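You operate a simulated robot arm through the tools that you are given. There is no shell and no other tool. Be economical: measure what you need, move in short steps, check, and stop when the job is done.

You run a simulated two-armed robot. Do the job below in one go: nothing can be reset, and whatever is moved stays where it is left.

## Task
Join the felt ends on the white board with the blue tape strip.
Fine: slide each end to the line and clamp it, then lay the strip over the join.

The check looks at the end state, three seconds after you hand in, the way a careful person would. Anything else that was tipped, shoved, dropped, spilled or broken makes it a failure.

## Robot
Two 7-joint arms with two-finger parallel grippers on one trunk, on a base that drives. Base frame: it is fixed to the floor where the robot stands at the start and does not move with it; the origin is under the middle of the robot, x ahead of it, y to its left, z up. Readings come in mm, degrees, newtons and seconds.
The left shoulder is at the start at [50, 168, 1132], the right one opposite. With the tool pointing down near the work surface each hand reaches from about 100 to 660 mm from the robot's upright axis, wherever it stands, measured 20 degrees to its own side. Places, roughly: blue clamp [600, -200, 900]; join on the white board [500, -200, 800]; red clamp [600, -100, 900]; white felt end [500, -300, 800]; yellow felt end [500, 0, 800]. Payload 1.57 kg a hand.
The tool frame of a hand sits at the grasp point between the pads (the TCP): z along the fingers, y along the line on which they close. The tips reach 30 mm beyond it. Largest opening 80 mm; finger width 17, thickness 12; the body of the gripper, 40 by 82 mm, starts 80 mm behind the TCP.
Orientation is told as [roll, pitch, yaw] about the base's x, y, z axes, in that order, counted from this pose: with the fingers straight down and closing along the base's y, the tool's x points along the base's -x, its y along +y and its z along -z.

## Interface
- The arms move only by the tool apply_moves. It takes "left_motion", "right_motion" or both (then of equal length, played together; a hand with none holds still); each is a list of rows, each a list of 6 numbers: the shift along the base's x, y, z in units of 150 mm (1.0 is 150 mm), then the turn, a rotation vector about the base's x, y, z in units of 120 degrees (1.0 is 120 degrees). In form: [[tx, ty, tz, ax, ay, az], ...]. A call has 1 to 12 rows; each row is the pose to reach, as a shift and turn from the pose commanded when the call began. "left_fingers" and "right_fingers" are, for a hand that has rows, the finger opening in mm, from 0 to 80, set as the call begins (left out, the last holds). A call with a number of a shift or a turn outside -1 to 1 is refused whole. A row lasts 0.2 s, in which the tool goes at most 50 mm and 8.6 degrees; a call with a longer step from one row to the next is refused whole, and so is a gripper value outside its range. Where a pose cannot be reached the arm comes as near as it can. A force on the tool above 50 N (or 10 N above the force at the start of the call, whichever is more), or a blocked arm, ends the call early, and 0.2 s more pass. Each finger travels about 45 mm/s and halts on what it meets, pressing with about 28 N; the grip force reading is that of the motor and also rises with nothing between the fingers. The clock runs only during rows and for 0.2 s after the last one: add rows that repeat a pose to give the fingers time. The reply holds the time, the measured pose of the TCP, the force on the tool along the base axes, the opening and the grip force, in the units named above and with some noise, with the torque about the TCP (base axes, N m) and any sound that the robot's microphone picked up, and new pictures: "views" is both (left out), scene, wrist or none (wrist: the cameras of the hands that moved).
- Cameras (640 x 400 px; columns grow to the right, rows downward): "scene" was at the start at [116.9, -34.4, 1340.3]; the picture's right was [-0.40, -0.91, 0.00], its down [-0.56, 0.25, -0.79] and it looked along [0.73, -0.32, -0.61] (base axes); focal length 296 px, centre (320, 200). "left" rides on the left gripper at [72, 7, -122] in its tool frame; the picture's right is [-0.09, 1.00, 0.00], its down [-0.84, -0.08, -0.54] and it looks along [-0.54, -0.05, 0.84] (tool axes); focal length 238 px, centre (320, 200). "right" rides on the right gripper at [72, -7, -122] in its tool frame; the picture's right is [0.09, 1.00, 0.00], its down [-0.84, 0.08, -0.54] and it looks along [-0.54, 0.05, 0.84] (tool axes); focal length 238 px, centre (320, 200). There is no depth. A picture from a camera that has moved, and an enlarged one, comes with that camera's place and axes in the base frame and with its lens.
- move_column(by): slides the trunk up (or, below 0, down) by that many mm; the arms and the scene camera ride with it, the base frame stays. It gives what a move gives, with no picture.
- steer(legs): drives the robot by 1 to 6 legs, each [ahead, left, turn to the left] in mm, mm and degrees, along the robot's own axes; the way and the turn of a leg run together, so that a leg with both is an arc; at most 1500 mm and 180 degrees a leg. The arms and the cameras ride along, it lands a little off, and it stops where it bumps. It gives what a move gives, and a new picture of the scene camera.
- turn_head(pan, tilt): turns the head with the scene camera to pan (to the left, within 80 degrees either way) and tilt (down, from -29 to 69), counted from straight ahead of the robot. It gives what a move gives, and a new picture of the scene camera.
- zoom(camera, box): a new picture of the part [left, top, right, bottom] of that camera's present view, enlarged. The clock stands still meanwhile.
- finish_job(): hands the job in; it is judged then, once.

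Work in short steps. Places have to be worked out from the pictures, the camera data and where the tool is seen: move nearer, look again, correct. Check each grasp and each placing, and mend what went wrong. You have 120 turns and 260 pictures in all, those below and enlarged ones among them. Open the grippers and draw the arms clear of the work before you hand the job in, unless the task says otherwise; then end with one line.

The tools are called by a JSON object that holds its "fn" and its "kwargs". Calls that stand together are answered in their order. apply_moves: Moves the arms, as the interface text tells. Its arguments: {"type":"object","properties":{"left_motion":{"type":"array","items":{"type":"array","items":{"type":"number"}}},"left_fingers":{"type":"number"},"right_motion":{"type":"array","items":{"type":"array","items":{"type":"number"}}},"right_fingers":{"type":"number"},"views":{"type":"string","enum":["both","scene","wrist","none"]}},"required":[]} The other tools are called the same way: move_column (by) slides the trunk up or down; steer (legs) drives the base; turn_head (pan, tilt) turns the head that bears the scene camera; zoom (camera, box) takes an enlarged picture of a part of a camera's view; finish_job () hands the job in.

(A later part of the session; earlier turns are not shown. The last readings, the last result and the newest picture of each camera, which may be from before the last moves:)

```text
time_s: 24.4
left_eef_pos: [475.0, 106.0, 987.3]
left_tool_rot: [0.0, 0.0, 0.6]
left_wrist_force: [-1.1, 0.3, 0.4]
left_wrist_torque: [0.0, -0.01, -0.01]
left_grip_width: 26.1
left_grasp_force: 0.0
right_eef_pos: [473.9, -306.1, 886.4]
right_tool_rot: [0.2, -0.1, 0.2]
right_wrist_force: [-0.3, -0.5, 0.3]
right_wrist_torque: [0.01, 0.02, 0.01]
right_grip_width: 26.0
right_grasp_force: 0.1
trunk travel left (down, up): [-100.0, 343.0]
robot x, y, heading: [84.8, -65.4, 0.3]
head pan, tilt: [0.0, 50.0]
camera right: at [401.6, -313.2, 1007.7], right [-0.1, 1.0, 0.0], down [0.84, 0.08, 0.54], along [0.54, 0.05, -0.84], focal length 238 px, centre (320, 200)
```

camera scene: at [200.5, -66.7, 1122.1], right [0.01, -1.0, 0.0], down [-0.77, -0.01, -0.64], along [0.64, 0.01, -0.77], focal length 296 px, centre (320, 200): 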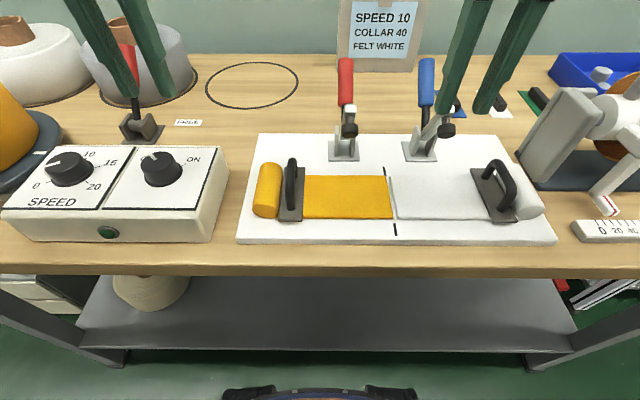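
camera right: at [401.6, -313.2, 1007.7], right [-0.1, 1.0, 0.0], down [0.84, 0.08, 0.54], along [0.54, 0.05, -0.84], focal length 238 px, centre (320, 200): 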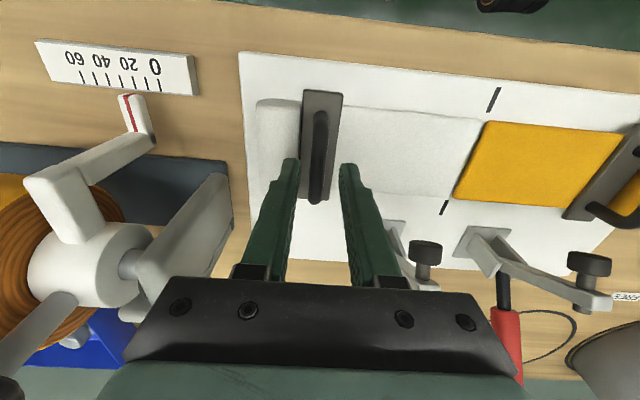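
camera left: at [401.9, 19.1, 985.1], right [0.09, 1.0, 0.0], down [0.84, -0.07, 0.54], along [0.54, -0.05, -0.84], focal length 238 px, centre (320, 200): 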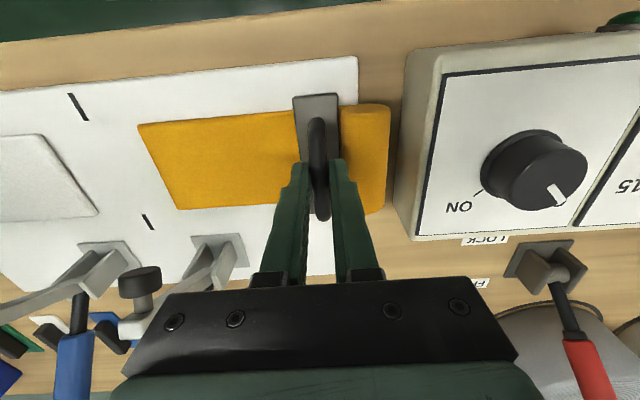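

Aligned. Descend 25 mm, close, slide +3.5 mm.

{"fn": "apply_moves", "kwargs": {"right_motion": [[0, 0, -0.1, 0, 0, 0], [0, 0, -0.165, 0, 0, 0]], "views": "none"}}

{"fn": "apply_moves", "kwargs": {"right_motion": [[0, 0, 0, 0, 0, 0], [0, 0, 0, 0, 0, 0], [0, 0, 0, 0, 0, 0], [0, 0, 0, 0, 0, 0]], "right_fingers": 0, "views": "none"}}

{"fn": "zoom", "kwargs": {"camera": "scene", "box": [350, 150, 430, 250]}}

```text
time_s: 25.0
left_eef_pos: [474.7, 105.7, 989.9]
left_tool_rot: [0.0, 0.0, 0.6]
left_wrist_force: [-0.6, -0.1, -0.3]
left_wrist_torque: [-0.01, 0.01, 0.02]
left_grip_width: 26.0
left_grasp_force: 0.1
right_eef_pos: [472.0, -305.1, 861.6]
right_tool_rot: [0.1, -0.1, 0.3]
right_wrist_force: [0.4, -1.3, 0.3]
right_wrist_torque: [0.01, -0.02, 0.0]
right_grip_width: 25.9
right_grasp_force: 0.0
trunk travel left (down, up): [-100.0, 343.0]
robot x, y, heading: [89.5, -69.2, 0.6]
head pan, tilt: [0.0, 50.0]
```

```text
time_s: 26.0
left_eef_pos: [475.5, 105.8, 989.2]
left_tool_rot: [0.0, -0.1, 0.5]
left_wrist_force: [-0.4, 0.1, 0.3]
left_wrist_torque: [0.04, 0.03, 0.04]
left_grip_width: 26.0
left_grasp_force: 0.1
right_eef_pos: [471.5, -305.1, 862.4]
right_tool_rot: [0.0, -0.1, 0.2]
right_wrist_force: [0.2, 1.8, -2.9]
right_wrist_torque: [0.03, -0.21, -0.17]
right_grip_width: 12.1
right_grasp_force: 28.6
trunk travel left (down, up): [-100.0, 343.0]
robot x, y, heading: [85.6, -70.2, 0.6]
head pan, tilt: [0.0, 50.0]
```

```text
4.00 times, centred on (390, 200) of scene
camera zoom: at [200.6, -66.8, 1122.1], right [0.01, -1.0, 0.0], down [-0.77, -0.01, -0.64], along [0.64, 0.01, -0.77], focal length 1183 px, centre (40, 200)
```

zoom: 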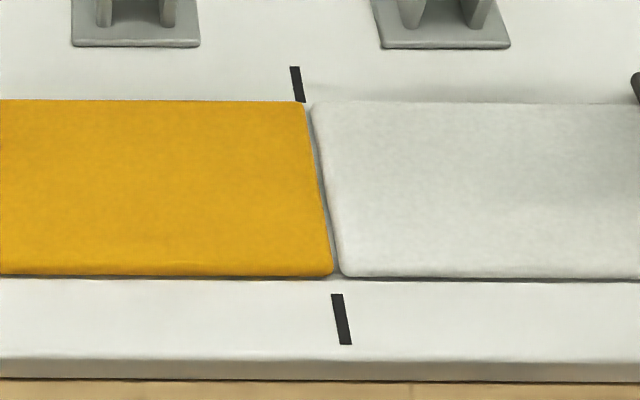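

Gap is ~3 mm with white still off the line; sliding +3 mm.

{"fn": "apply_moves", "kwargs": {"right_motion": [[0, 0.01, 0, 0, 0, 0], [0, 0.021, 0, 0, 0, 0], [0, 0.021, 0, 0, 0, 0]], "views": "none"}}

{"fn": "zoom", "kwargs": {"camera": "scene", "box": [350, 150, 430, 250]}}

{"fn": "zoom", "kwargs": {"camera": "right", "box": [400, 60, 600, 220]}}

```text
time_s: 26.8
left_eef_pos: [475.5, 105.0, 989.8]
left_tool_rot: [0.1, 0.0, 0.5]
left_wrist_force: [-0.8, -0.2, 0.6]
left_wrist_torque: [0.03, 0.01, 0.01]
left_grip_width: 26.0
left_grasp_force: 0.0
right_eef_pos: [472.3, -302.9, 863.5]
right_tool_rot: [0.0, -0.1, 0.2]
right_wrist_force: [1.6, -15.5, 5.3]
right_wrist_torque: [-0.27, 0.65, -0.07]
right_grip_width: 11.8
right_grasp_force: 29.0
trunk travel left (down, up): [-100.0, 343.0]
robot x, y, heading: [85.0, -70.4, 0.4]
head pan, tilt: [0.0, 50.0]
```

```text
4.00 times, centred on (390, 200) of scene
camera zoom: at [200.4, -68.0, 1122.3], right [0.01, -1.0, 0.0], down [-0.77, -0.01, -0.64], along [0.64, 0.01, -0.77], focal length 1183 px, centre (40, 200)
```

zoom: 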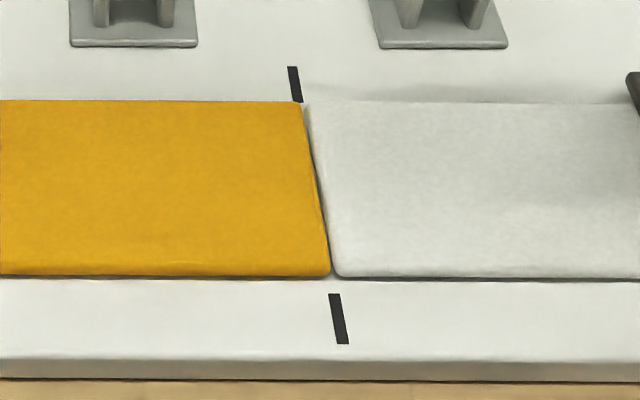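

```text
2.50 times, centred on (500, 140) of right
camera zoom: at [400.7, -310.3, 983.3], right [-0.09, 1.0, 0.0], down [0.84, 0.08, 0.54], along [0.54, 0.05, -0.84], focal length 596 px, centre (-130, 350)
```

zoom: 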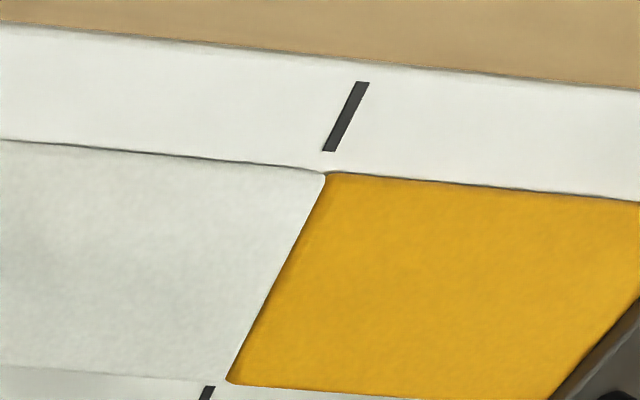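

The two edges nearly meet right at the line. Releasing the right hand, raising it and returning the robot to the right; then I'll inspect.

{"fn": "apply_moves", "kwargs": {"right_motion": [[0, 0, 0, 0, 0, 0], [0, 0, 0, 0, 0, 0], [0, 0, 0.1, 0, 0, 0], [0.0, 0.0, 0.3, 0, 0, 0], [0.0, 0, 0.6, 0, 0, 0], [0, 0, 0.85, 0, 0, 0]], "right_fingers": 26, "views": "none"}}

{"fn": "move_column", "kwargs": {"by": 100}}

{"fn": "steer", "kwargs": {"legs": [[0, -100, 0]]}}

{"fn": "zoom", "kwargs": {"camera": "scene", "box": [290, 170, 390, 270]}}

```text
time_s: 28.2
left_eef_pos: [474.7, 106.1, 988.2]
left_tool_rot: [0.0, 0.0, 0.6]
left_wrist_force: [0.0, -0.2, 1.5]
left_wrist_torque: [-0.02, -0.01, 0.0]
left_grip_width: 26.1
left_grasp_force: 0.0
right_eef_pos: [469.6, -299.9, 990.5]
right_tool_rot: [0.1, -0.1, 0.3]
right_wrist_force: [0.7, -0.2, -1.1]
right_wrist_torque: [-0.03, -0.06, -0.01]
right_grip_width: 26.1
right_grasp_force: 0.1
trunk travel left (down, up): [-100.0, 343.0]
robot x, y, heading: [84.8, -67.9, 0.7]
head pan, tilt: [0.0, 50.0]
```

```text
time_s: 29.5
left_eef_pos: [475.2, 105.6, 1089.5]
left_tool_rot: [0.0, 0.0, 0.5]
left_wrist_force: [-0.4, 1.2, 0.8]
left_wrist_torque: [-0.02, 0.02, 0.02]
left_grip_width: 26.2
left_grasp_force: 0.0
right_eef_pos: [470.2, -301.2, 1090.5]
right_tool_rot: [0.1, -0.1, 0.2]
right_wrist_force: [-0.3, -0.4, -0.1]
right_wrist_torque: [0.02, -0.02, 0.04]
right_grip_width: 25.8
right_grasp_force: 0.0
trunk travel left (down, up): [-200.0, 243.0]
robot x, y, heading: [85.9, -72.3, 0.6]
head pan, tilt: [0.0, 50.0]
```

```text
time_s: 31.0
left_eef_pos: [475.9, 11.4, 1088.4]
left_tool_rot: [0.0, -0.1, 0.7]
left_wrist_force: [0.0, 0.0, -0.3]
left_wrist_torque: [0.05, -0.03, 0.0]
left_grip_width: 25.9
left_grasp_force: 0.0
right_eef_pos: [470.7, -396.4, 1089.8]
right_tool_rot: [0.1, -0.1, 0.3]
right_wrist_force: [-0.6, -1.1, -0.5]
right_wrist_torque: [0.01, -0.01, -0.01]
right_grip_width: 25.7
right_grasp_force: 0.0
trunk travel left (down, up): [-200.0, 243.0]
robot x, y, heading: [87.7, -165.7, 0.6]
head pan, tilt: [0.0, 50.0]
camera scene: at [201.5, -163.2, 1222.1], right [0.01, -1.0, 0.0], down [-0.77, -0.01, -0.64], along [0.64, 0.01, -0.77], focal length 296 px, centre (320, 200)
```

scene: 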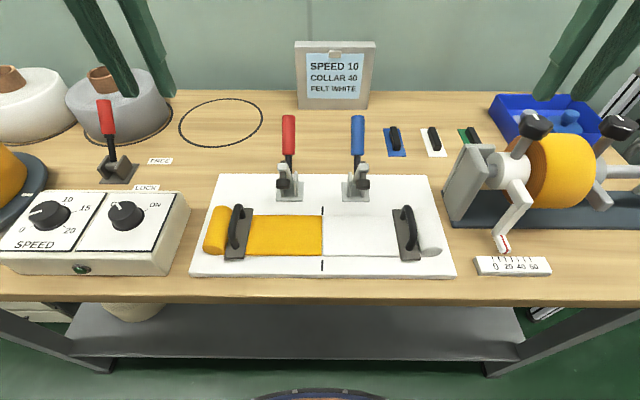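

```text
4.00 times, centred on (340, 220) of scene
camera zoom: at [201.5, -163.2, 1222.1], right [0.01, -1.0, 0.0], down [-0.77, -0.01, -0.64], along [0.64, 0.01, -0.77], focal length 1183 px, centre (240, 120)
```

zoom: 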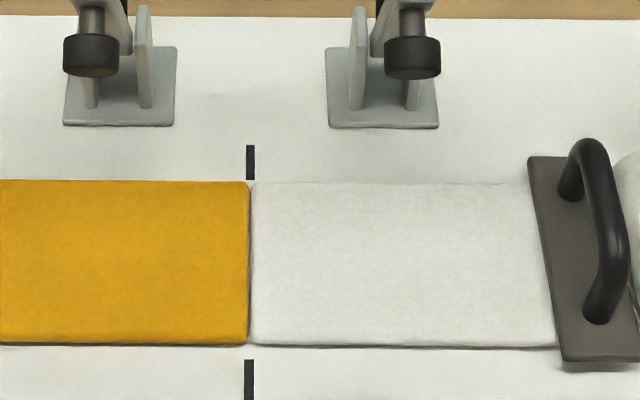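

The seam is right on the line with edges meeting. Next is the red clamp: its handle leans back from about [610,860] to [651,910] in x,z at y≈-103. I'll bring the left hand, fingers closed, behind it.

{"fn": "apply_moves", "kwargs": {"left_motion": [[0.25, -0.14, 0, 0, 0, 0], [0.5, -0.28, 0, 0, 0, 0], [0.75, -0.42, 0, 0, 0, 0], [0.98, -0.56, 0, 0, 0, 0], [1.0, -0.76, 0, 0, 0, 0]], "left_fingers": 0, "views": "none"}}

{"fn": "apply_moves", "kwargs": {"left_motion": [[0.2, 0, 0, 0, 0, 0], [0.45, 0, 0, 0, 0, 0], [0.45, 0, -0.25, 0, 0, 0], [0.45, 0, -0.5, 0, 0, 0]]}}

```text
time_s: 32.2
left_eef_pos: [624.9, -91.5, 1088.4]
left_tool_rot: [0.0, -0.1, 0.6]
left_wrist_force: [-0.6, 1.4, -0.2]
left_wrist_torque: [-0.03, 0.0, 0.0]
left_grip_width: 0.1
left_grasp_force: 21.1
left hand out of reach, approached as far as the arm can: row 5
right_eef_pos: [470.8, -396.2, 1091.9]
right_tool_rot: [0.1, -0.1, 0.3]
right_wrist_force: [-0.3, 0.4, 0.1]
right_wrist_torque: [-0.01, -0.01, -0.01]
right_grip_width: 26.2
right_grasp_force: 0.1
trunk travel left (down, up): [-200.0, 243.0]
robot x, y, heading: [87.7, -164.8, 0.8]
head pan, tilt: [0.0, 50.0]
```

```text
time_s: 33.2
left_eef_pos: [660.6, -87.3, 1012.8]
left_tool_rot: [0.1, 0.1, 0.7]
left_wrist_force: [-0.2, 0.8, 0.0]
left_wrist_torque: [-0.02, 0.04, -0.04]
left_grip_width: 0.1
left_grasp_force: 21.2
left hand out of reach, approached as far as the arm can: row 1, 2, 3, 4
right_eef_pos: [471.3, -396.6, 1088.4]
right_tool_rot: [0.1, 0.0, 0.3]
right_wrist_force: [0.0, 0.1, 0.5]
right_wrist_torque: [0.0, -0.01, -0.01]
right_grip_width: 26.1
right_grasp_force: 0.1
trunk travel left (down, up): [-200.0, 243.0]
robot x, y, heading: [87.7, -166.7, 0.5]
head pan, tilt: [0.0, 50.0]
camera scene: at [202.0, -162.5, 1222.1], right [0.01, -1.0, 0.0], down [-0.77, -0.01, -0.64], along [0.64, 0.01, -0.77], focal length 296 px, centre (320, 200)
camera left: at [587.5, -80.6, 1136.6], right [0.08, 1.0, 0.0], down [0.84, -0.07, 0.54], along [0.54, -0.04, -0.84], focal length 238 px, centre (320, 200)
```

scene: 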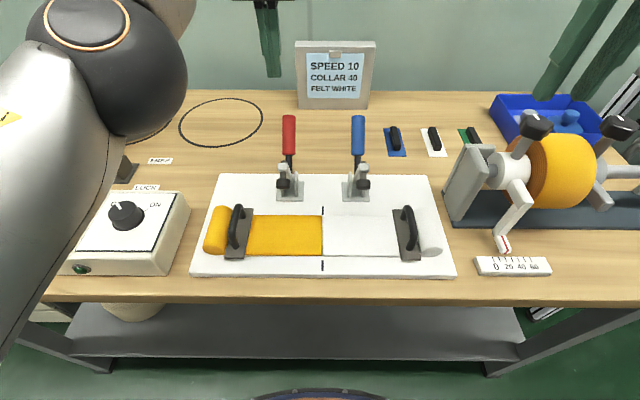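
left: 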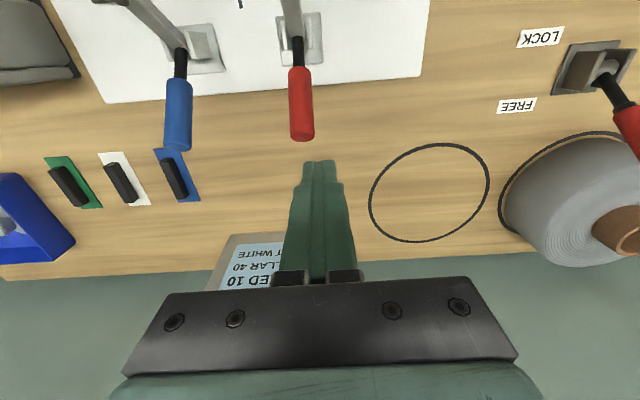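

The handle top is around [659,-102,905] from this view. The arm is near its limit at this height; I'll test going lower and slightly forward while still above the handle.

{"fn": "apply_moves", "kwargs": {"left_motion": [[0.1, -0.05, -0.1, 0, 0, 0], [0.15, -0.1, -0.2, 0, 0, 0], [0.15, -0.1, -0.3, 0, 0, 0]], "views": "wrist"}}

```text
time_s: 34.0
left_eef_pos: [672.4, -88.2, 961.1]
left_tool_rot: [-0.1, 0.1, 0.7]
left_wrist_force: [0.0, 0.6, 0.0]
left_wrist_torque: [-0.04, 0.0, 0.01]
left_grip_width: 0.0
left_grasp_force: 21.3
left hand out of reach, approached as far as the arm can: row 1, 2, 3
right_eef_pos: [471.5, -395.4, 1090.4]
right_tool_rot: [0.0, 0.0, 0.3]
right_wrist_force: [1.0, 0.6, 0.2]
right_wrist_torque: [-0.06, 0.05, 0.02]
right_grip_width: 25.8
right_grasp_force: 0.0
trunk travel left (down, up): [-200.0, 243.0]
robot x, y, heading: [88.2, -165.0, 0.6]
head pan, tilt: [0.0, 50.0]
camera left: at [599.7, -82.5, 1083.7], right [0.08, 1.0, 0.0], down [0.84, -0.07, 0.54], along [0.54, -0.04, -0.84], focal length 238 px, centre (320, 200)
```

left: 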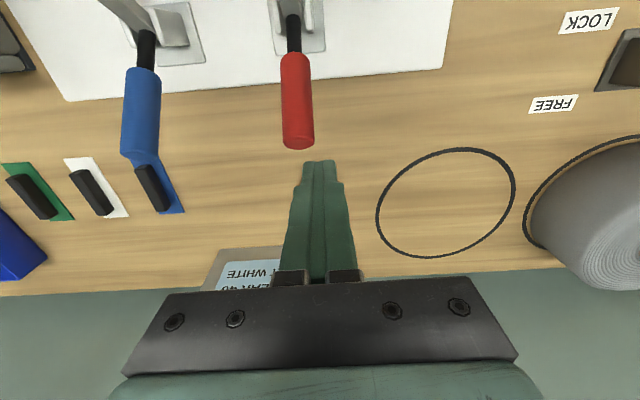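

Reach is marginal here, and the tape will need more too. There looks to be ~50 mm free ahead of the base, so I'll drive forward 40 mm.

{"fn": "steer", "kwargs": {"legs": [[40, 0, 0]]}}

```text
time_s: 34.9
left_eef_pos: [711.2, -89.4, 961.6]
left_tool_rot: [0.1, -0.1, 0.6]
left_wrist_force: [0.7, -0.2, 0.0]
left_wrist_torque: [-0.01, -0.02, -0.01]
left_grip_width: 0.0
left_grasp_force: 21.8
right_eef_pos: [511.0, -396.2, 1090.3]
right_tool_rot: [0.1, -0.1, 0.4]
right_wrist_force: [0.7, -0.2, 0.0]
right_wrist_torque: [-0.01, 0.01, 0.02]
right_grip_width: 26.2
right_grasp_force: 0.0
trunk travel left (down, up): [-200.0, 243.0]
robot x, y, heading: [127.0, -163.6, 0.5]
head pan, tilt: [0.0, 50.0]
camera scene: at [241.6, -162.6, 1222.0], right [0.01, -1.0, 0.0], down [-0.77, -0.01, -0.64], along [0.64, 0.01, -0.77], focal length 296 px, centre (320, 200)
```

scene: 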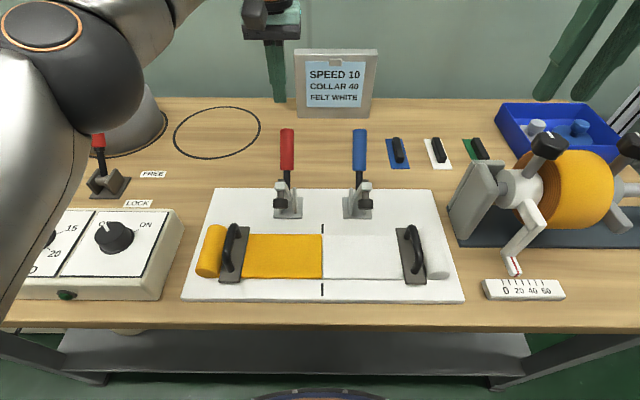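

Clear. Now lowering the left fingers behind the red handle at about [698,-103,905].

{"fn": "apply_moves", "kwargs": {"left_motion": [[-0.05, -0.09, 0, 0, 0, 0], [-0.08, -0.09, -0.2, 0, 0, 0], [-0.08, -0.09, -0.37, 0, 0, 0]]}}

```text
time_s: 35.7
left_eef_pos: [697.6, -103.2, 906.8]
left_tool_rot: [0.0, 0.1, 0.6]
left_wrist_force: [0.0, -0.4, 0.4]
left_wrist_torque: [0.0, 0.01, -0.02]
left_grip_width: 0.0
left_grasp_force: 21.1
right_eef_pos: [511.1, -397.0, 1089.5]
right_tool_rot: [0.1, -0.1, 0.3]
right_wrist_force: [-1.3, -0.5, 0.3]
right_wrist_torque: [-0.02, -0.02, 0.01]
right_grip_width: 25.9
right_grasp_force: 0.1
trunk travel left (down, up): [-200.0, 243.0]
robot x, y, heading: [126.2, -161.7, 0.8]
head pan, tilt: [0.0, 50.0]
camera scene: at [241.2, -162.5, 1222.2], right [0.01, -1.0, 0.0], down [-0.77, -0.01, -0.64], along [0.64, 0.01, -0.77], focal length 296 px, centre (320, 200)
camera left: at [624.8, -97.8, 1028.5], right [0.08, 1.0, 0.0], down [0.84, -0.07, 0.54], along [0.54, -0.04, -0.84], focal length 238 px, centre (320, 200)
```

scene: 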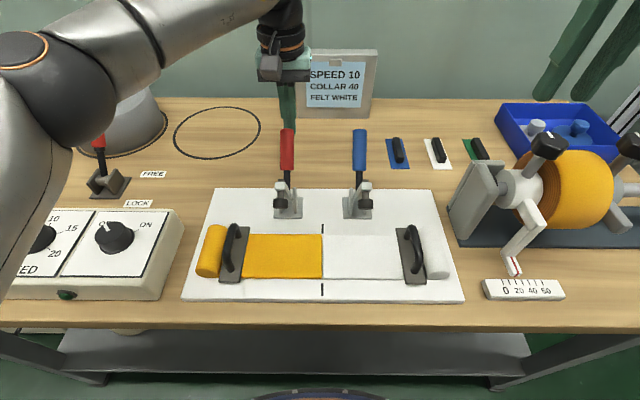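
left: 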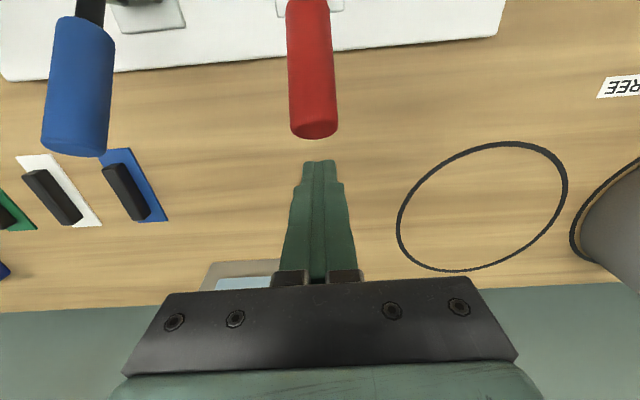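

Fingers line up behind the red handle end. Pulling toward the robot in steps.

{"fn": "apply_moves", "kwargs": {"left_motion": [[-0.1, 0, 0, 0, 0, 0], [-0.16, 0, 0, 0, 0, 0], [-0.22, 0, 0, 0, 0, 0], [-0.28, 0, 0, 0, 0, 0], [-0.34, 0, 0, 0, 0, 0], [-0.4, 0, 0, 0, 0, 0]]}}

```text
time_s: 36.7
left_eef_pos: [667.9, -101.4, 915.0]
left_tool_rot: [-0.5, -1.6, 1.0]
left_wrist_force: [5.0, -0.5, 1.1]
left_wrist_torque: [-0.06, 0.03, 0.0]
left_grip_width: 0.0
left_grasp_force: 21.5
right_eef_pos: [510.6, -397.7, 1089.6]
right_tool_rot: [0.1, -0.2, 0.3]
right_wrist_force: [-0.5, 1.1, 0.4]
right_wrist_torque: [0.02, 0.01, -0.02]
right_grip_width: 26.0
right_grasp_force: 0.0
trunk travel left (down, up): [-200.0, 243.0]
robot x, y, heading: [129.2, -163.9, 0.5]
head pan, tilt: [0.0, 50.0]
stopped in row 4 (left hand): the force on the tool passed its limit at 59 N (the readings are from after the stop); the commanded pose is now the measured one
camera scene: at [241.9, -162.8, 1221.8], right [0.01, -1.0, 0.0], down [-0.77, -0.01, -0.64], along [0.64, 0.01, -0.77], focal length 296 px, centre (320, 200)
camera left: at [592.2, -95.9, 1034.7], right [0.07, 1.0, -0.01], down [0.82, -0.06, 0.57], along [0.56, -0.05, -0.82], focal length 238 px, centre (320, 200)
```

scene: 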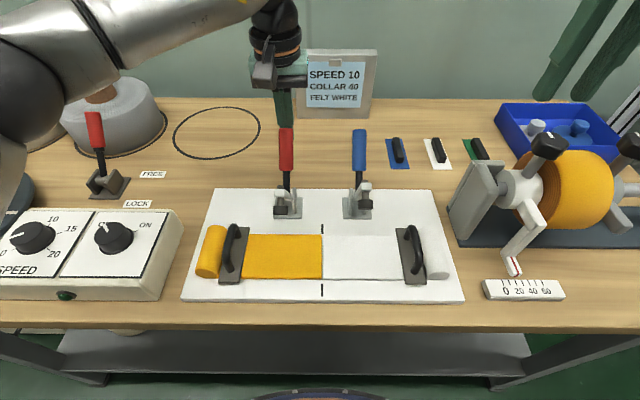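
left: 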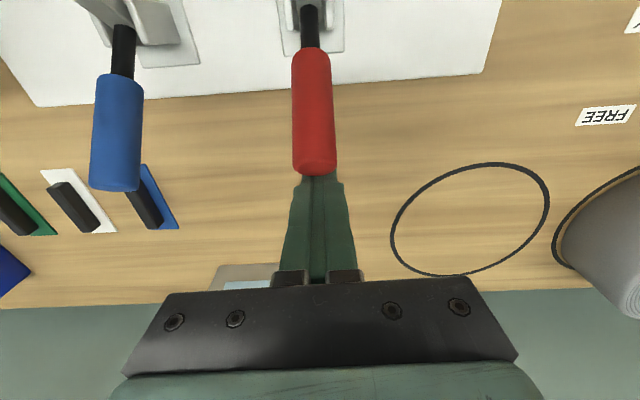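

The handle resisted at 59 N. I'll look closely at the clamp mechanism before pushing more.

{"fn": "zoom", "kwargs": {"camera": "scene", "box": [255, 120, 385, 225]}}

{"fn": "zoom", "kwargs": {"camera": "left", "box": [60, 0, 380, 200]}}

```text
3.81 times, centred on (320, 172) of scene
camera zoom: at [241.9, -162.8, 1221.8], right [0.01, -1.0, 0.0], down [-0.77, -0.01, -0.64], along [0.64, 0.01, -0.77], focal length 1127 px, centre (320, 305)
```

zoom: 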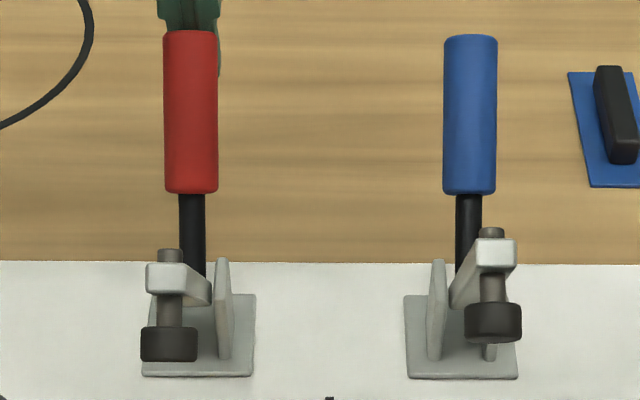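

```text
2.00 times, centred on (220, 100) of left
camera zoom: at [592.2, -95.9, 1034.7], right [0.07, 1.0, -0.01], down [0.82, -0.06, 0.57], along [0.56, -0.05, -0.82], focal length 477 px, centre (520, 400)
```

zoom: 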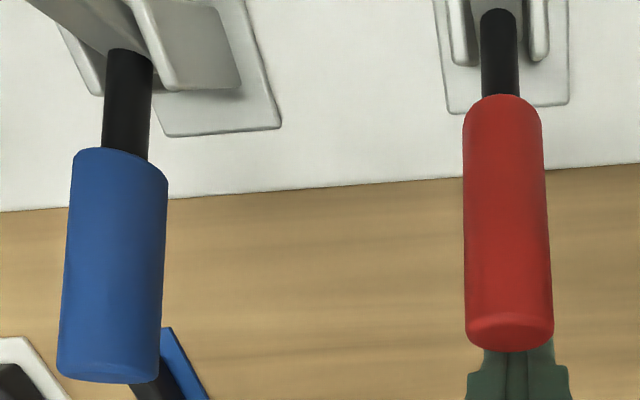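

The red bar did come down part-way, so the direction is right; it is just stiff. Continuing slowly with small steps, also drifting up to follow the arc.

{"fn": "apply_moves", "kwargs": {"left_motion": [[-0.02, 0, 0.005, 0, 0, 0], [-0.04, 0, 0.01, 0, 0, 0], [-0.06, 0, 0.015, 0, 0, 0], [-0.08, 0, 0.02, 0, 0, 0], [-0.1, 0, 0.025, 0, 0, 0], [-0.12, 0, 0.03, 0, 0, 0], [-0.14, 0, 0.035, 0, 0, 0], [-0.16, 0, 0.04, 0, 0, 0], [-0.18, 0, 0.045, 0, 0, 0], [-0.2, 0, 0.05, 0, 0, 0]], "views": "scene"}}

```text
time_s: 38.9
left_eef_pos: [639.1, -101.1, 928.5]
left_tool_rot: [-0.6, -2.3, 1.4]
left_wrist_force: [22.0, 7.6, 40.4]
left_wrist_torque: [-0.2, 0.55, -0.07]
left_grip_width: 0.0
left_grasp_force: 21.5
right_eef_pos: [511.0, -396.1, 1092.2]
right_tool_rot: [0.1, -0.1, 0.3]
right_wrist_force: [0.5, -0.6, -0.7]
right_wrist_torque: [0.0, 0.01, -0.02]
right_grip_width: 25.9
right_grasp_force: 0.0
trunk travel left (down, up): [-200.0, 243.0]
robot x, y, heading: [127.0, -165.1, 0.6]
head pan, tilt: [0.0, 50.0]
camera scene: at [240.8, -162.3, 1222.4], right [0.01, -1.0, 0.0], down [-0.77, -0.01, -0.64], along [0.64, 0.01, -0.77], focal length 296 px, centre (320, 200)
```

scene: 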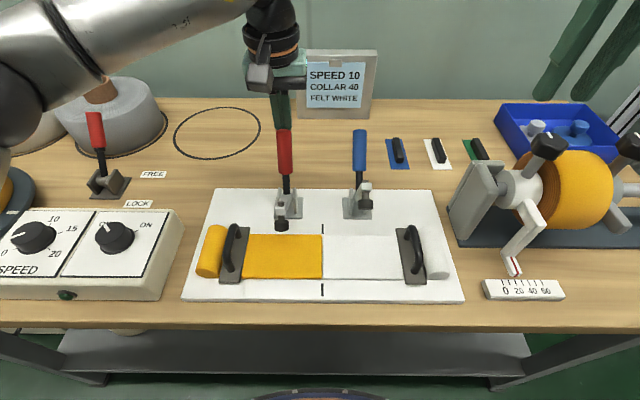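

The bar is coming down. The handle pushes the finger upward, so I'll continue with a bit more rise.

{"fn": "apply_moves", "kwargs": {"left_motion": [[-0.01, 0, 0.03, 0, 0, 0], [-0.03, 0, 0.04, 0, 0, 0], [-0.05, 0, 0.05, 0, 0, 0], [-0.07, 0, 0.06, 0, 0, 0], [-0.09, 0, 0.065, 0, 0, 0], [-0.11, 0, 0.07, 0, 0, 0], [-0.13, 0, 0.075, 0, 0, 0], [-0.15, 0, 0.08, 0, 0, 0], [-0.17, 0, 0.08, 0, 0, 0], [-0.19, 0, 0.08, 0, 0, 0]], "views": "scene"}}

{"fn": "zoom", "kwargs": {"camera": "scene", "box": [225, 110, 385, 255]}}

```text
time_s: 41.1
left_eef_pos: [607.2, -101.9, 940.7]
left_tool_rot: [-0.8, -2.0, 1.1]
left_wrist_force: [8.4, 11.5, 43.2]
left_wrist_torque: [-0.27, 0.47, -0.12]
left_grip_width: 0.1
left_grasp_force: 21.3
right_eef_pos: [509.1, -395.7, 1091.3]
right_tool_rot: [0.1, -0.1, 0.2]
right_wrist_force: [-0.4, -0.3, -0.2]
right_wrist_torque: [-0.03, -0.02, -0.03]
right_grip_width: 26.2
right_grasp_force: 0.0
trunk travel left (down, up): [-200.0, 243.0]
robot x, y, heading: [126.3, -167.9, 0.8]
head pan, tilt: [0.0, 50.0]
camera scene: at [239.4, -161.8, 1222.6], right [0.01, -1.0, 0.0], down [-0.76, -0.01, -0.64], along [0.64, 0.01, -0.76], focal length 296 px, centre (320, 200)
```

scene: 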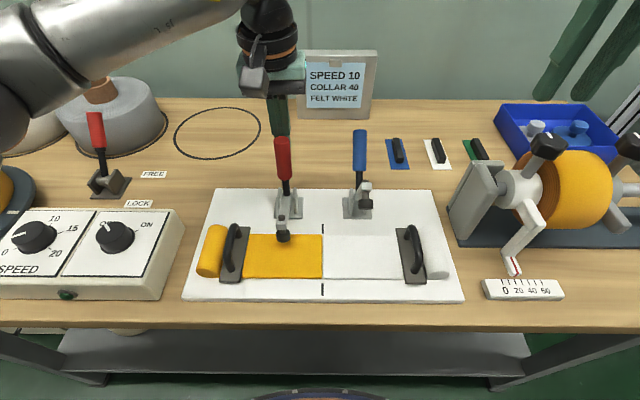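

```text
2.76 times, centred on (305, 182) of scene
camera zoom: at [239.4, -161.8, 1222.6], right [0.01, -1.0, 0.0], down [-0.76, -0.01, -0.64], along [0.64, 0.01, -0.76], focal length 816 px, centre (361, 248)
```

zoom: 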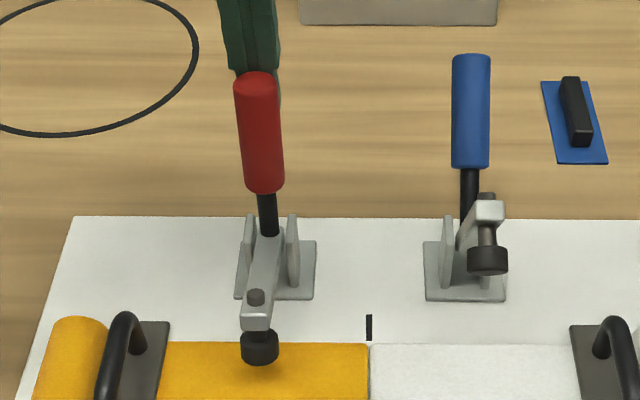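

The pad is almost on the felt. A bit more pull, easing the upward load.

{"fn": "apply_moves", "kwargs": {"left_motion": [[-0.01, 0, 0.03, 0, 0, 0], [-0.03, 0, 0.05, 0, 0, 0], [-0.05, 0, 0.06, 0, 0, 0], [-0.07, 0, 0.065, 0, 0, 0], [-0.09, 0, 0.07, 0, 0, 0], [-0.11, 0, 0.07, 0, 0, 0]], "views": "scene"}}

{"fn": "zoom", "kwargs": {"camera": "scene", "box": [225, 110, 385, 255]}}

```text
time_s: 42.5
left_eef_pos: [591.7, -102.2, 942.4]
left_tool_rot: [-0.4, -1.2, 1.2]
left_wrist_force: [0.1, -0.3, -0.5]
left_wrist_torque: [0.0, 0.0, 0.0]
left_grip_width: 0.0
left_grasp_force: 21.0
right_eef_pos: [510.7, -396.4, 1089.5]
right_tool_rot: [0.0, -0.1, 0.2]
right_wrist_force: [0.6, -0.5, 0.3]
right_wrist_torque: [0.04, -0.04, -0.03]
right_grip_width: 25.8
right_grasp_force: 0.0
trunk travel left (down, up): [-200.0, 243.0]
robot x, y, heading: [128.1, -165.4, 0.6]
head pan, tilt: [0.0, 50.0]
camera scene: at [241.7, -162.7, 1222.1], right [0.01, -1.0, 0.0], down [-0.77, -0.01, -0.64], along [0.64, 0.01, -0.77], focal length 296 px, centre (320, 200)
```

scene: 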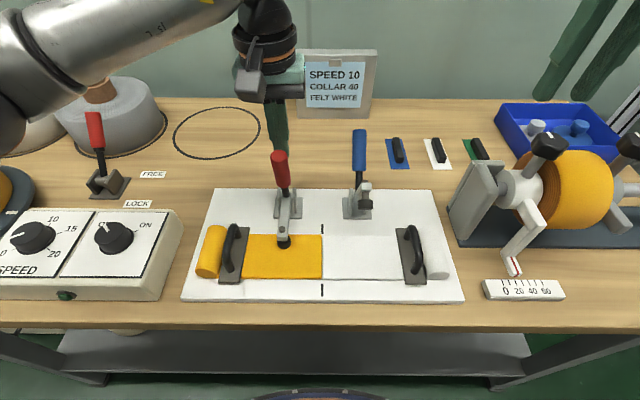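

```text
2.76 times, centred on (305, 182) of scene
camera zoom: at [241.7, -162.7, 1222.1], right [0.01, -1.0, 0.0], down [-0.77, -0.01, -0.64], along [0.64, 0.01, -0.77], focal length 816 px, centre (361, 248)
```

zoom: 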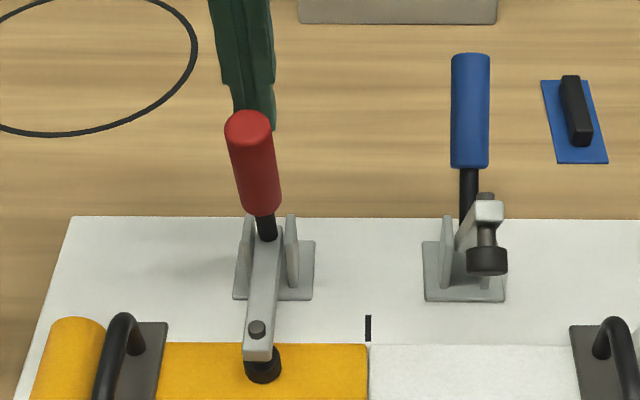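

The clamp snapped over and the pad presses the yellow felt; the finger is free. Raising and withdrawing the left hand, and bringing the right hand (closed) behind the blue handle.

{"fn": "apply_moves", "kwargs": {"left_motion": [[0.05, 0, 0.25, 0, 0, 0], [0.05, 0, 0.5, 0, 0, 0], [0.05, 0, 0.8, 0, 0, 0], [-0.1, 0.25, 0.8, 0, 0, 0], [-0.25, 0.5, 0.8, 0, 0, 0], [-0.4, 0.75, 0.8, 0, 0, 0], [-0.6, 0.95, 0.8, 0, 0, 0]], "views": "none"}}

{"fn": "apply_moves", "kwargs": {"right_motion": [[0.25, 0.1, 0, 0, 0, 0], [0.5, 0.3, 0, 0, 0, 0], [0.75, 0.5, -0.05, 0, 0, 0], [0.95, 0.7, -0.1, 0, 0, 0]], "right_fingers": 0}}

```text
time_s: 44.1
left_eef_pos: [500.1, 41.5, 1061.5]
left_tool_rot: [-0.5, -1.4, 1.2]
left_wrist_force: [0.0, 0.3, -1.1]
left_wrist_torque: [-0.05, 0.0, -0.01]
left_grip_width: 0.4
left_grasp_force: 21.5
right_eef_pos: [510.5, -395.7, 1091.9]
right_tool_rot: [0.1, -0.1, 0.4]
right_wrist_force: [0.1, -0.3, -0.1]
right_wrist_torque: [0.02, 0.02, -0.01]
right_grip_width: 26.2
right_grasp_force: 0.1
trunk travel left (down, up): [-200.0, 243.0]
robot x, y, heading: [124.4, -166.1, 0.7]
head pan, tilt: [0.0, 50.0]
```

```text
time_s: 45.1
left_eef_pos: [499.0, 40.2, 1060.6]
left_tool_rot: [-0.6, -1.4, 1.2]
left_wrist_force: [-0.2, -0.5, -0.6]
left_wrist_torque: [-0.01, -0.01, 0.0]
left_grip_width: 0.0
left_grasp_force: 21.2
right_eef_pos: [592.8, -357.2, 1064.3]
right_tool_rot: [0.1, -0.1, 0.2]
right_wrist_force: [-0.4, 0.0, -0.5]
right_wrist_torque: [0.0, 0.03, -0.02]
right_grip_width: 0.0
right_grasp_force: 20.7
right hand out of reach, approached as far as the arm can: row 2, 3, 4
trunk travel left (down, up): [-200.0, 243.0]
robot x, y, heading: [128.4, -167.0, 0.6]
head pan, tilt: [0.0, 50.0]
camera scene: at [241.4, -162.6, 1222.2], right [0.01, -1.0, 0.0], down [-0.77, -0.01, -0.64], along [0.64, 0.01, -0.77], focal length 296 px, centre (320, 200)
camera right: at [520.8, -364.2, 1185.5], right [-0.1, 1.0, 0.0], down [0.84, 0.08, 0.54], along [0.54, 0.05, -0.84], focal length 238 px, centre (320, 200)
```

scene: 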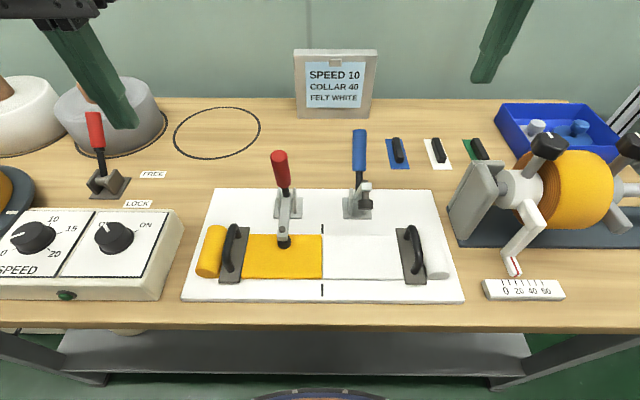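
right: 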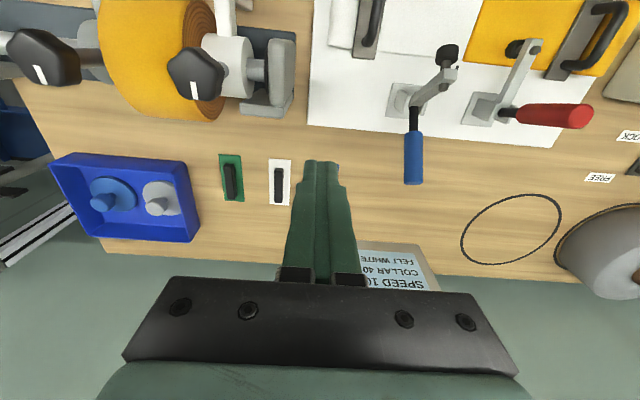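

Reach shrinks at this height. Lowering first, then moving in.

{"fn": "apply_moves", "kwargs": {"right_motion": [[0, 0, -0.25, 0, 0, 0], [0, 0, -0.5, 0, 0, 0], [0, 0, -0.7, 0, 0, 0]]}}

```text
time_s: 45.9
left_eef_pos: [500.9, 40.5, 1061.6]
left_tool_rot: [-0.5, -1.4, 1.1]
left_wrist_force: [-0.6, 0.0, 1.0]
left_wrist_torque: [-0.02, 0.02, -0.02]
left_grip_width: 0.2
left_grasp_force: 21.5
right_eef_pos: [591.1, -355.7, 960.9]
right_tool_rot: [0.2, -0.2, 0.1]
right_wrist_force: [0.2, 0.9, 0.2]
right_wrist_torque: [-0.01, 0.0, -0.01]
right_grip_width: 0.0
right_grasp_force: 21.5
trunk travel left (down, up): [-200.0, 243.0]
robot x, y, heading: [126.4, -165.9, 0.6]
head pan, tilt: [0.0, 50.0]
camera scene: at [241.8, -162.7, 1222.1], right [0.01, -1.0, 0.0], down [-0.77, -0.01, -0.64], along [0.64, 0.01, -0.77], focal length 296 px, centre (320, 200)
camera right: at [521.2, -362.6, 1081.8], right [-0.1, 1.0, 0.0], down [0.84, 0.08, 0.54], along [0.54, 0.05, -0.84], focal length 238 px, centre (320, 200)
```

scene: 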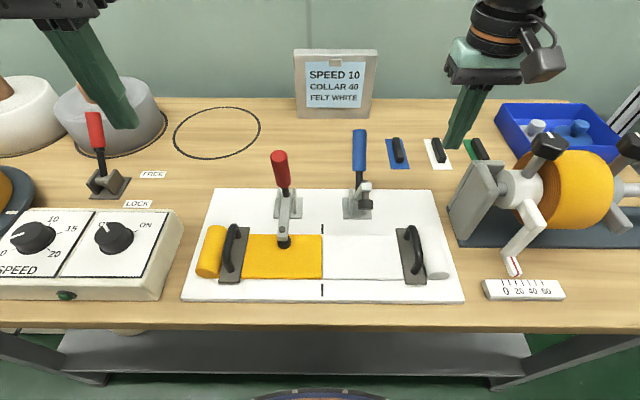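
right: 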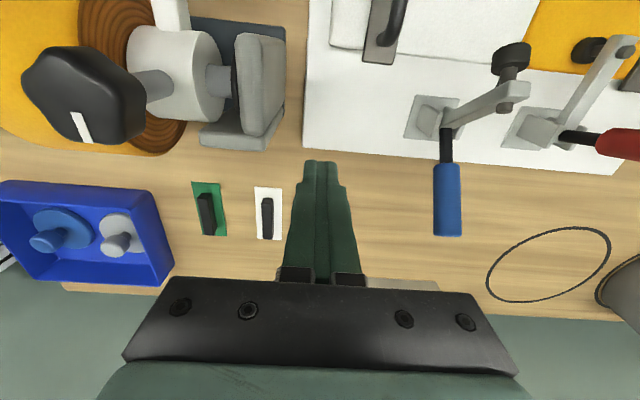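

Now moving forward then left at this height, behind the blue handle.

{"fn": "apply_moves", "kwargs": {"right_motion": [[0.25, 0, 0, 0, 0, 0], [0.5, 0.1, 0, 0, 0, 0], [0.71, 0.3, 0, 0, 0, 0], [0.71, 0.6, 0, 0, 0, 0], [0.71, 0.86, 0, 0, 0, 0]]}}

```text
time_s: 47.1
left_eef_pos: [500.5, 40.3, 1060.8]
left_tool_rot: [-0.4, -1.4, 1.2]
left_wrist_force: [0.0, 0.0, -1.0]
left_wrist_torque: [-0.02, -0.01, 0.0]
left_grip_width: 0.0
left_grasp_force: 20.9
right_eef_pos: [612.7, -331.2, 947.2]
right_tool_rot: [0.2, -0.2, 0.3]
right_wrist_force: [0.6, -0.4, -0.2]
right_wrist_torque: [-0.01, -0.01, 0.03]
right_grip_width: 0.0
right_grasp_force: 21.4
right hand out of reach, approached as far as the arm can: row 2, 3, 4, 5
trunk travel left (down, up): [-200.0, 243.0]
robot x, y, heading: [127.9, -164.2, 0.4]
head pan, tilt: [0.0, 50.0]
camera scene: at [241.7, -162.7, 1222.1], right [0.01, -1.0, 0.0], down [-0.77, -0.01, -0.64], along [0.64, 0.01, -0.77], focal length 296 px, centre (320, 200)
camera right: at [541.8, -338.7, 1068.6], right [-0.1, 1.0, 0.0], down [0.83, 0.08, 0.54], along [0.54, 0.05, -0.84], focal length 238 px, centre (320, 200)
```

scene: 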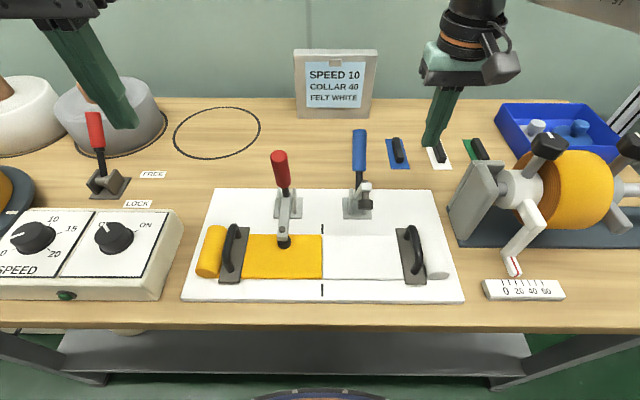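
right: 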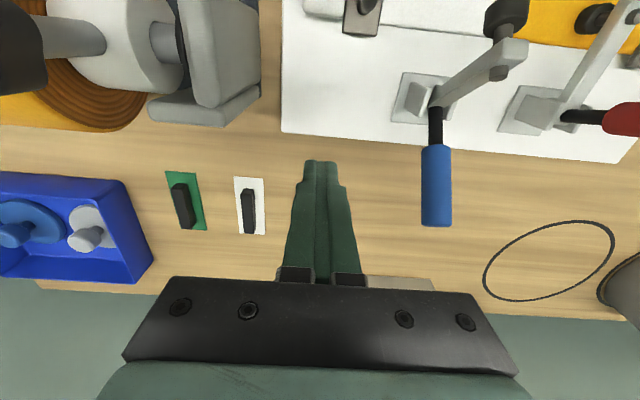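

The right arm seems stuck in an awkward posture. The left arm managed this well, so I'll stow the right hand high, shift the robot 124 mm right and use the left hand for the blue clamp too.

{"fn": "apply_moves", "kwargs": {"right_motion": [[0, 0, 0.25, 0, 0, 0], [-0.1, 0, 0.5, 0, 0, 0], [-0.3, -0.1, 0.75, 0, 0, 0], [-0.5, -0.2, 0.95, 0, 0, 0], [-0.75, -0.35, 1.0, 0, 0, 0], [-0.95, -0.5, 1.0, 0, 0, 0]], "right_fingers": 26, "views": "none"}}

{"fn": "steer", "kwargs": {"legs": [[0, -124, 0]]}}

```text
refused: row 3 steps farther than a row can; nothing moved
```

```text
time_s: 48.9
left_eef_pos: [501.3, -88.0, 1061.3]
left_tool_rot: [-0.5, -1.4, 1.1]
left_wrist_force: [-0.5, -0.2, 0.4]
left_wrist_torque: [0.02, -0.03, -0.01]
left_grip_width: 0.0
left_grasp_force: 21.1
right_eef_pos: [613.7, -458.5, 946.8]
right_tool_rot: [0.1, -0.1, 0.3]
right_wrist_force: [0.1, -0.4, 0.3]
right_wrist_torque: [0.04, 0.01, -0.01]
right_grip_width: 0.0
right_grasp_force: 21.8
trunk travel left (down, up): [-200.0, 243.0]
robot x, y, heading: [128.9, -292.2, 0.1]
head pan, tilt: [0.0, 50.0]
camera scene: at [242.8, -289.8, 1222.1], right [0.01, -1.0, 0.0], down [-0.77, -0.01, -0.64], along [0.64, 0.01, -0.77], focal length 296 px, centre (320, 200)
```

scene: 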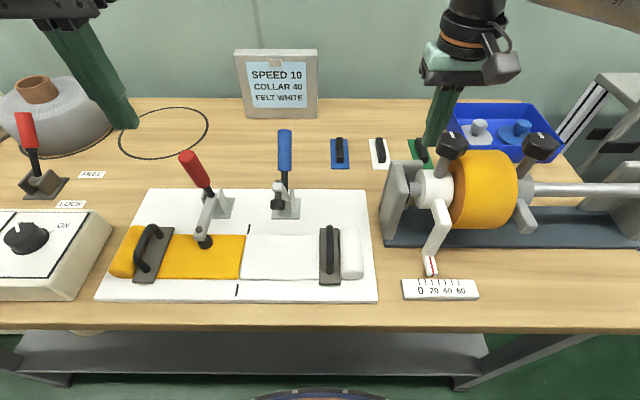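

The steer ran although the stow was refused; luckily nothing was touched (knobs unchanged). Raising the right hand straight up now, then back.

{"fn": "apply_moves", "kwargs": {"right_motion": [[0, 0, 0.2, 0, 0, 0], [0, 0, 0.45, 0, 0, 0], [0, 0, 0.7, 0, 0, 0], [0, 0, 0.9, 0, 0, 0], [-0.2, -0.1, 1.0, 0, 0, 0], [-0.45, -0.2, 1.0, 0, 0, 0], [-0.7, -0.3, 1.0, 0, 0, 0]], "right_fingers": 26, "left_motion": [[0.2, 0, -0.05, 0, 0, 0], [0.4, 0, -0.1, 0, 0.011, -0.005], [0.6, 0, -0.2, 0, 0.011, -0.005], [0.8, 0, -0.3, 0, 0.011, -0.005], [0.95, -0.1, -0.4, 0, 0.011, -0.005], [0.95, -0.3, -0.5, 0, 0.011, -0.005], [0.95, -0.45, -0.6, 0, 0.011, -0.005]]}}

```text
time_s: 50.5
left_eef_pos: [645.6, -154.7, 973.6]
left_tool_rot: [-0.5, -0.1, 0.4]
left_wrist_force: [0.8, 0.2, 0.3]
left_wrist_torque: [-0.01, 0.0, -0.02]
left_grip_width: 0.0
left_grasp_force: 21.3
right_eef_pos: [508.4, -506.1, 1098.2]
right_tool_rot: [0.2, 0.0, 0.1]
right_wrist_force: [0.2, 0.5, 0.5]
right_wrist_torque: [0.03, 0.02, 0.01]
right_grip_width: 25.9
right_grasp_force: 0.1
right hand out of reach, approached as far as the arm can: row 1, 2, 3, 4, 5
trunk travel left (down, up): [-200.0, 243.0]
robot x, y, heading: [128.8, -295.0, 0.3]
head pan, tilt: [0.0, 50.0]
camera scene: at [242.5, -289.9, 1222.2], right [0.01, -1.0, 0.0], down [-0.77, -0.01, -0.64], along [0.64, 0.01, -0.77], focal length 296 px, centre (320, 200)
camera right: at [436.7, -512.9, 1219.5], right [-0.09, 1.0, 0.0], down [0.84, 0.08, 0.54], along [0.54, 0.05, -0.84], focal length 238 px, centre (320, 200)
camera left: at [571.9, -148.2, 1095.9], right [0.08, 1.0, -0.01], down [0.84, -0.07, 0.54], along [0.54, -0.05, -0.84], focal length 238 px, centre (320, 200)
```

scene: 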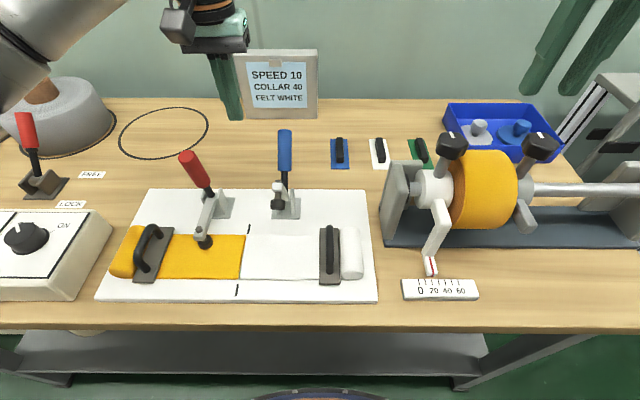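
right: 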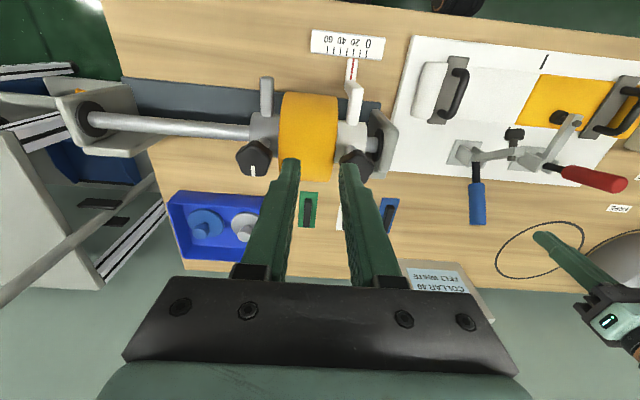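
left: 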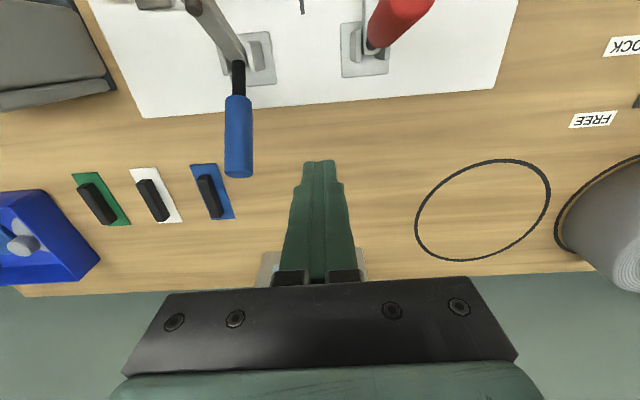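

The blue handle end is at ≈[655,-228,905]. Positioning the left fingers behind it.

{"fn": "apply_moves", "kwargs": {"left_motion": [[0.2, 0, 0, 0, 0, 0], [0.37, -0.1, -0.05, 0, 0, 0], [0.37, -0.3, -0.1, 0, 0, 0], [0.37, -0.49, -0.15, 0, 0, 0], [0.37, -0.49, -0.3, 0, 0, 0], [0.37, -0.49, -0.45, 0, 0, 0]]}}

```text
time_s: 51.9
left_eef_pos: [698.8, -230.8, 903.7]
left_tool_rot: [-0.5, -0.1, 0.5]
left_wrist_force: [-0.2, 0.1, 0.3]
left_wrist_torque: [0.01, 0.04, -0.01]
left_grip_width: 0.0
left_grasp_force: 21.8
right_eef_pos: [509.6, -505.2, 1099.0]
right_tool_rot: [0.3, -0.2, 0.2]
right_wrist_force: [0.4, 0.1, -0.2]
right_wrist_torque: [0.01, -0.01, 0.01]
right_grip_width: 26.2
right_grasp_force: 0.1
trunk travel left (down, up): [-200.0, 243.0]
robot x, y, heading: [130.9, -292.1, 0.3]
head pan, tilt: [0.0, 50.0]
camera scene: at [242.9, -289.5, 1222.2], right [0.01, -1.0, 0.0], down [-0.77, -0.01, -0.64], along [0.64, 0.0, -0.77], focal length 296 px, centre (320, 200)
camera left: at [625.2, -223.8, 1025.9], right [0.08, 1.0, -0.01], down [0.84, -0.07, 0.54], along [0.54, -0.05, -0.84], focal length 238 px, centre (320, 200)
```

scene: 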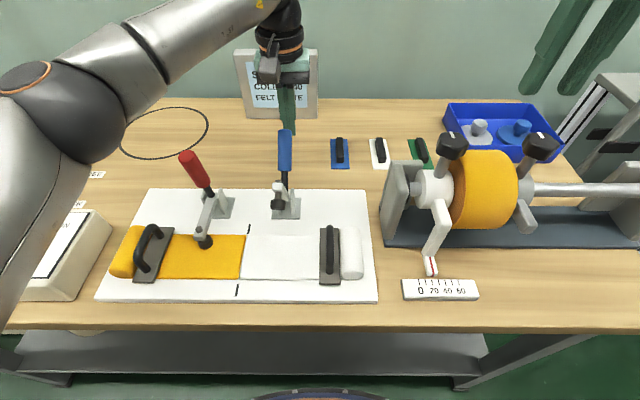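
left: 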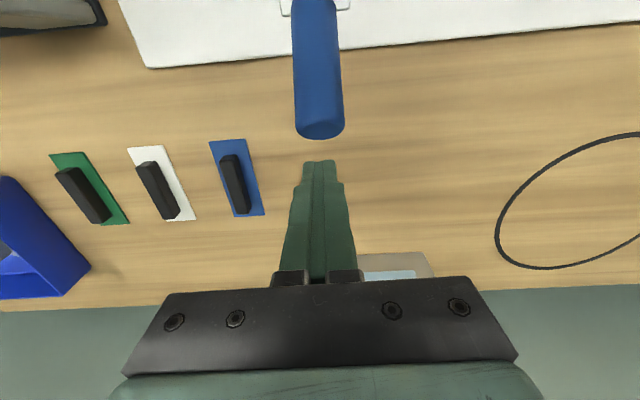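

Aligned. Approaching contact, then pulling slowly with a gradual rise.

{"fn": "apply_moves", "kwargs": {"left_motion": [[-0.06, 0, 0, 0, 0, 0], [-0.11, 0, 0, 0, 0, 0], [-0.13, 0, 0.01, 0, 0, 0], [-0.15, 0, 0.02, 0, 0, 0], [-0.17, 0, 0.03, 0, 0, 0], [-0.19, 0, 0.04, 0, 0, 0], [-0.21, 0, 0.055, 0, 0, 0], [-0.23, 0, 0.07, 0, 0, 0], [-0.25, 0, 0.085, 0, 0, 0], [-0.27, 0, 0.1, 0, 0, 0], [-0.29, 0, 0.115, 0, 0, 0], [-0.31, 0, 0.13, 0, 0, 0]], "views": "scene"}}

```text
time_s: 54.5
left_eef_pos: [652.4, -227.9, 922.8]
left_tool_rot: [-0.4, 0.2, 0.4]
left_wrist_force: [-0.1, -0.8, 0.3]
left_wrist_torque: [0.0, 0.01, 0.02]
left_grip_width: 0.0
left_grasp_force: 21.1
right_eef_pos: [508.2, -504.1, 1097.6]
right_tool_rot: [0.1, -0.2, 0.0]
right_wrist_force: [-0.1, 0.1, 0.2]
right_wrist_torque: [0.01, -0.02, 0.0]
right_grip_width: 26.1
right_grasp_force: 0.1
trunk travel left (down, up): [-200.0, 243.0]
robot x, y, heading: [127.3, -292.4, 0.4]
head pan, tilt: [0.0, 50.0]
camera scene: at [242.7, -289.6, 1222.1], right [0.01, -1.0, 0.0], down [-0.77, -0.01, -0.64], along [0.64, 0.0, -0.77], focal length 296 px, centre (320, 200)
```

scene: 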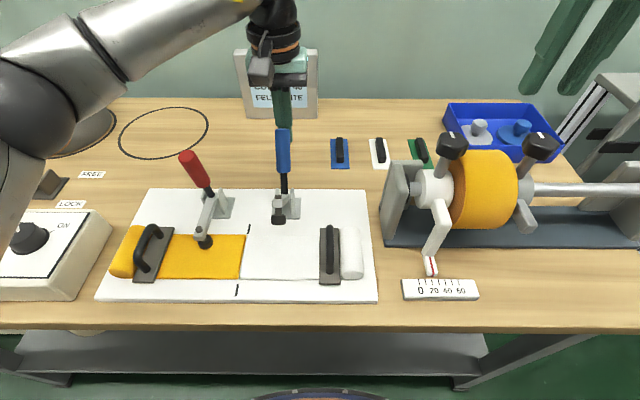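

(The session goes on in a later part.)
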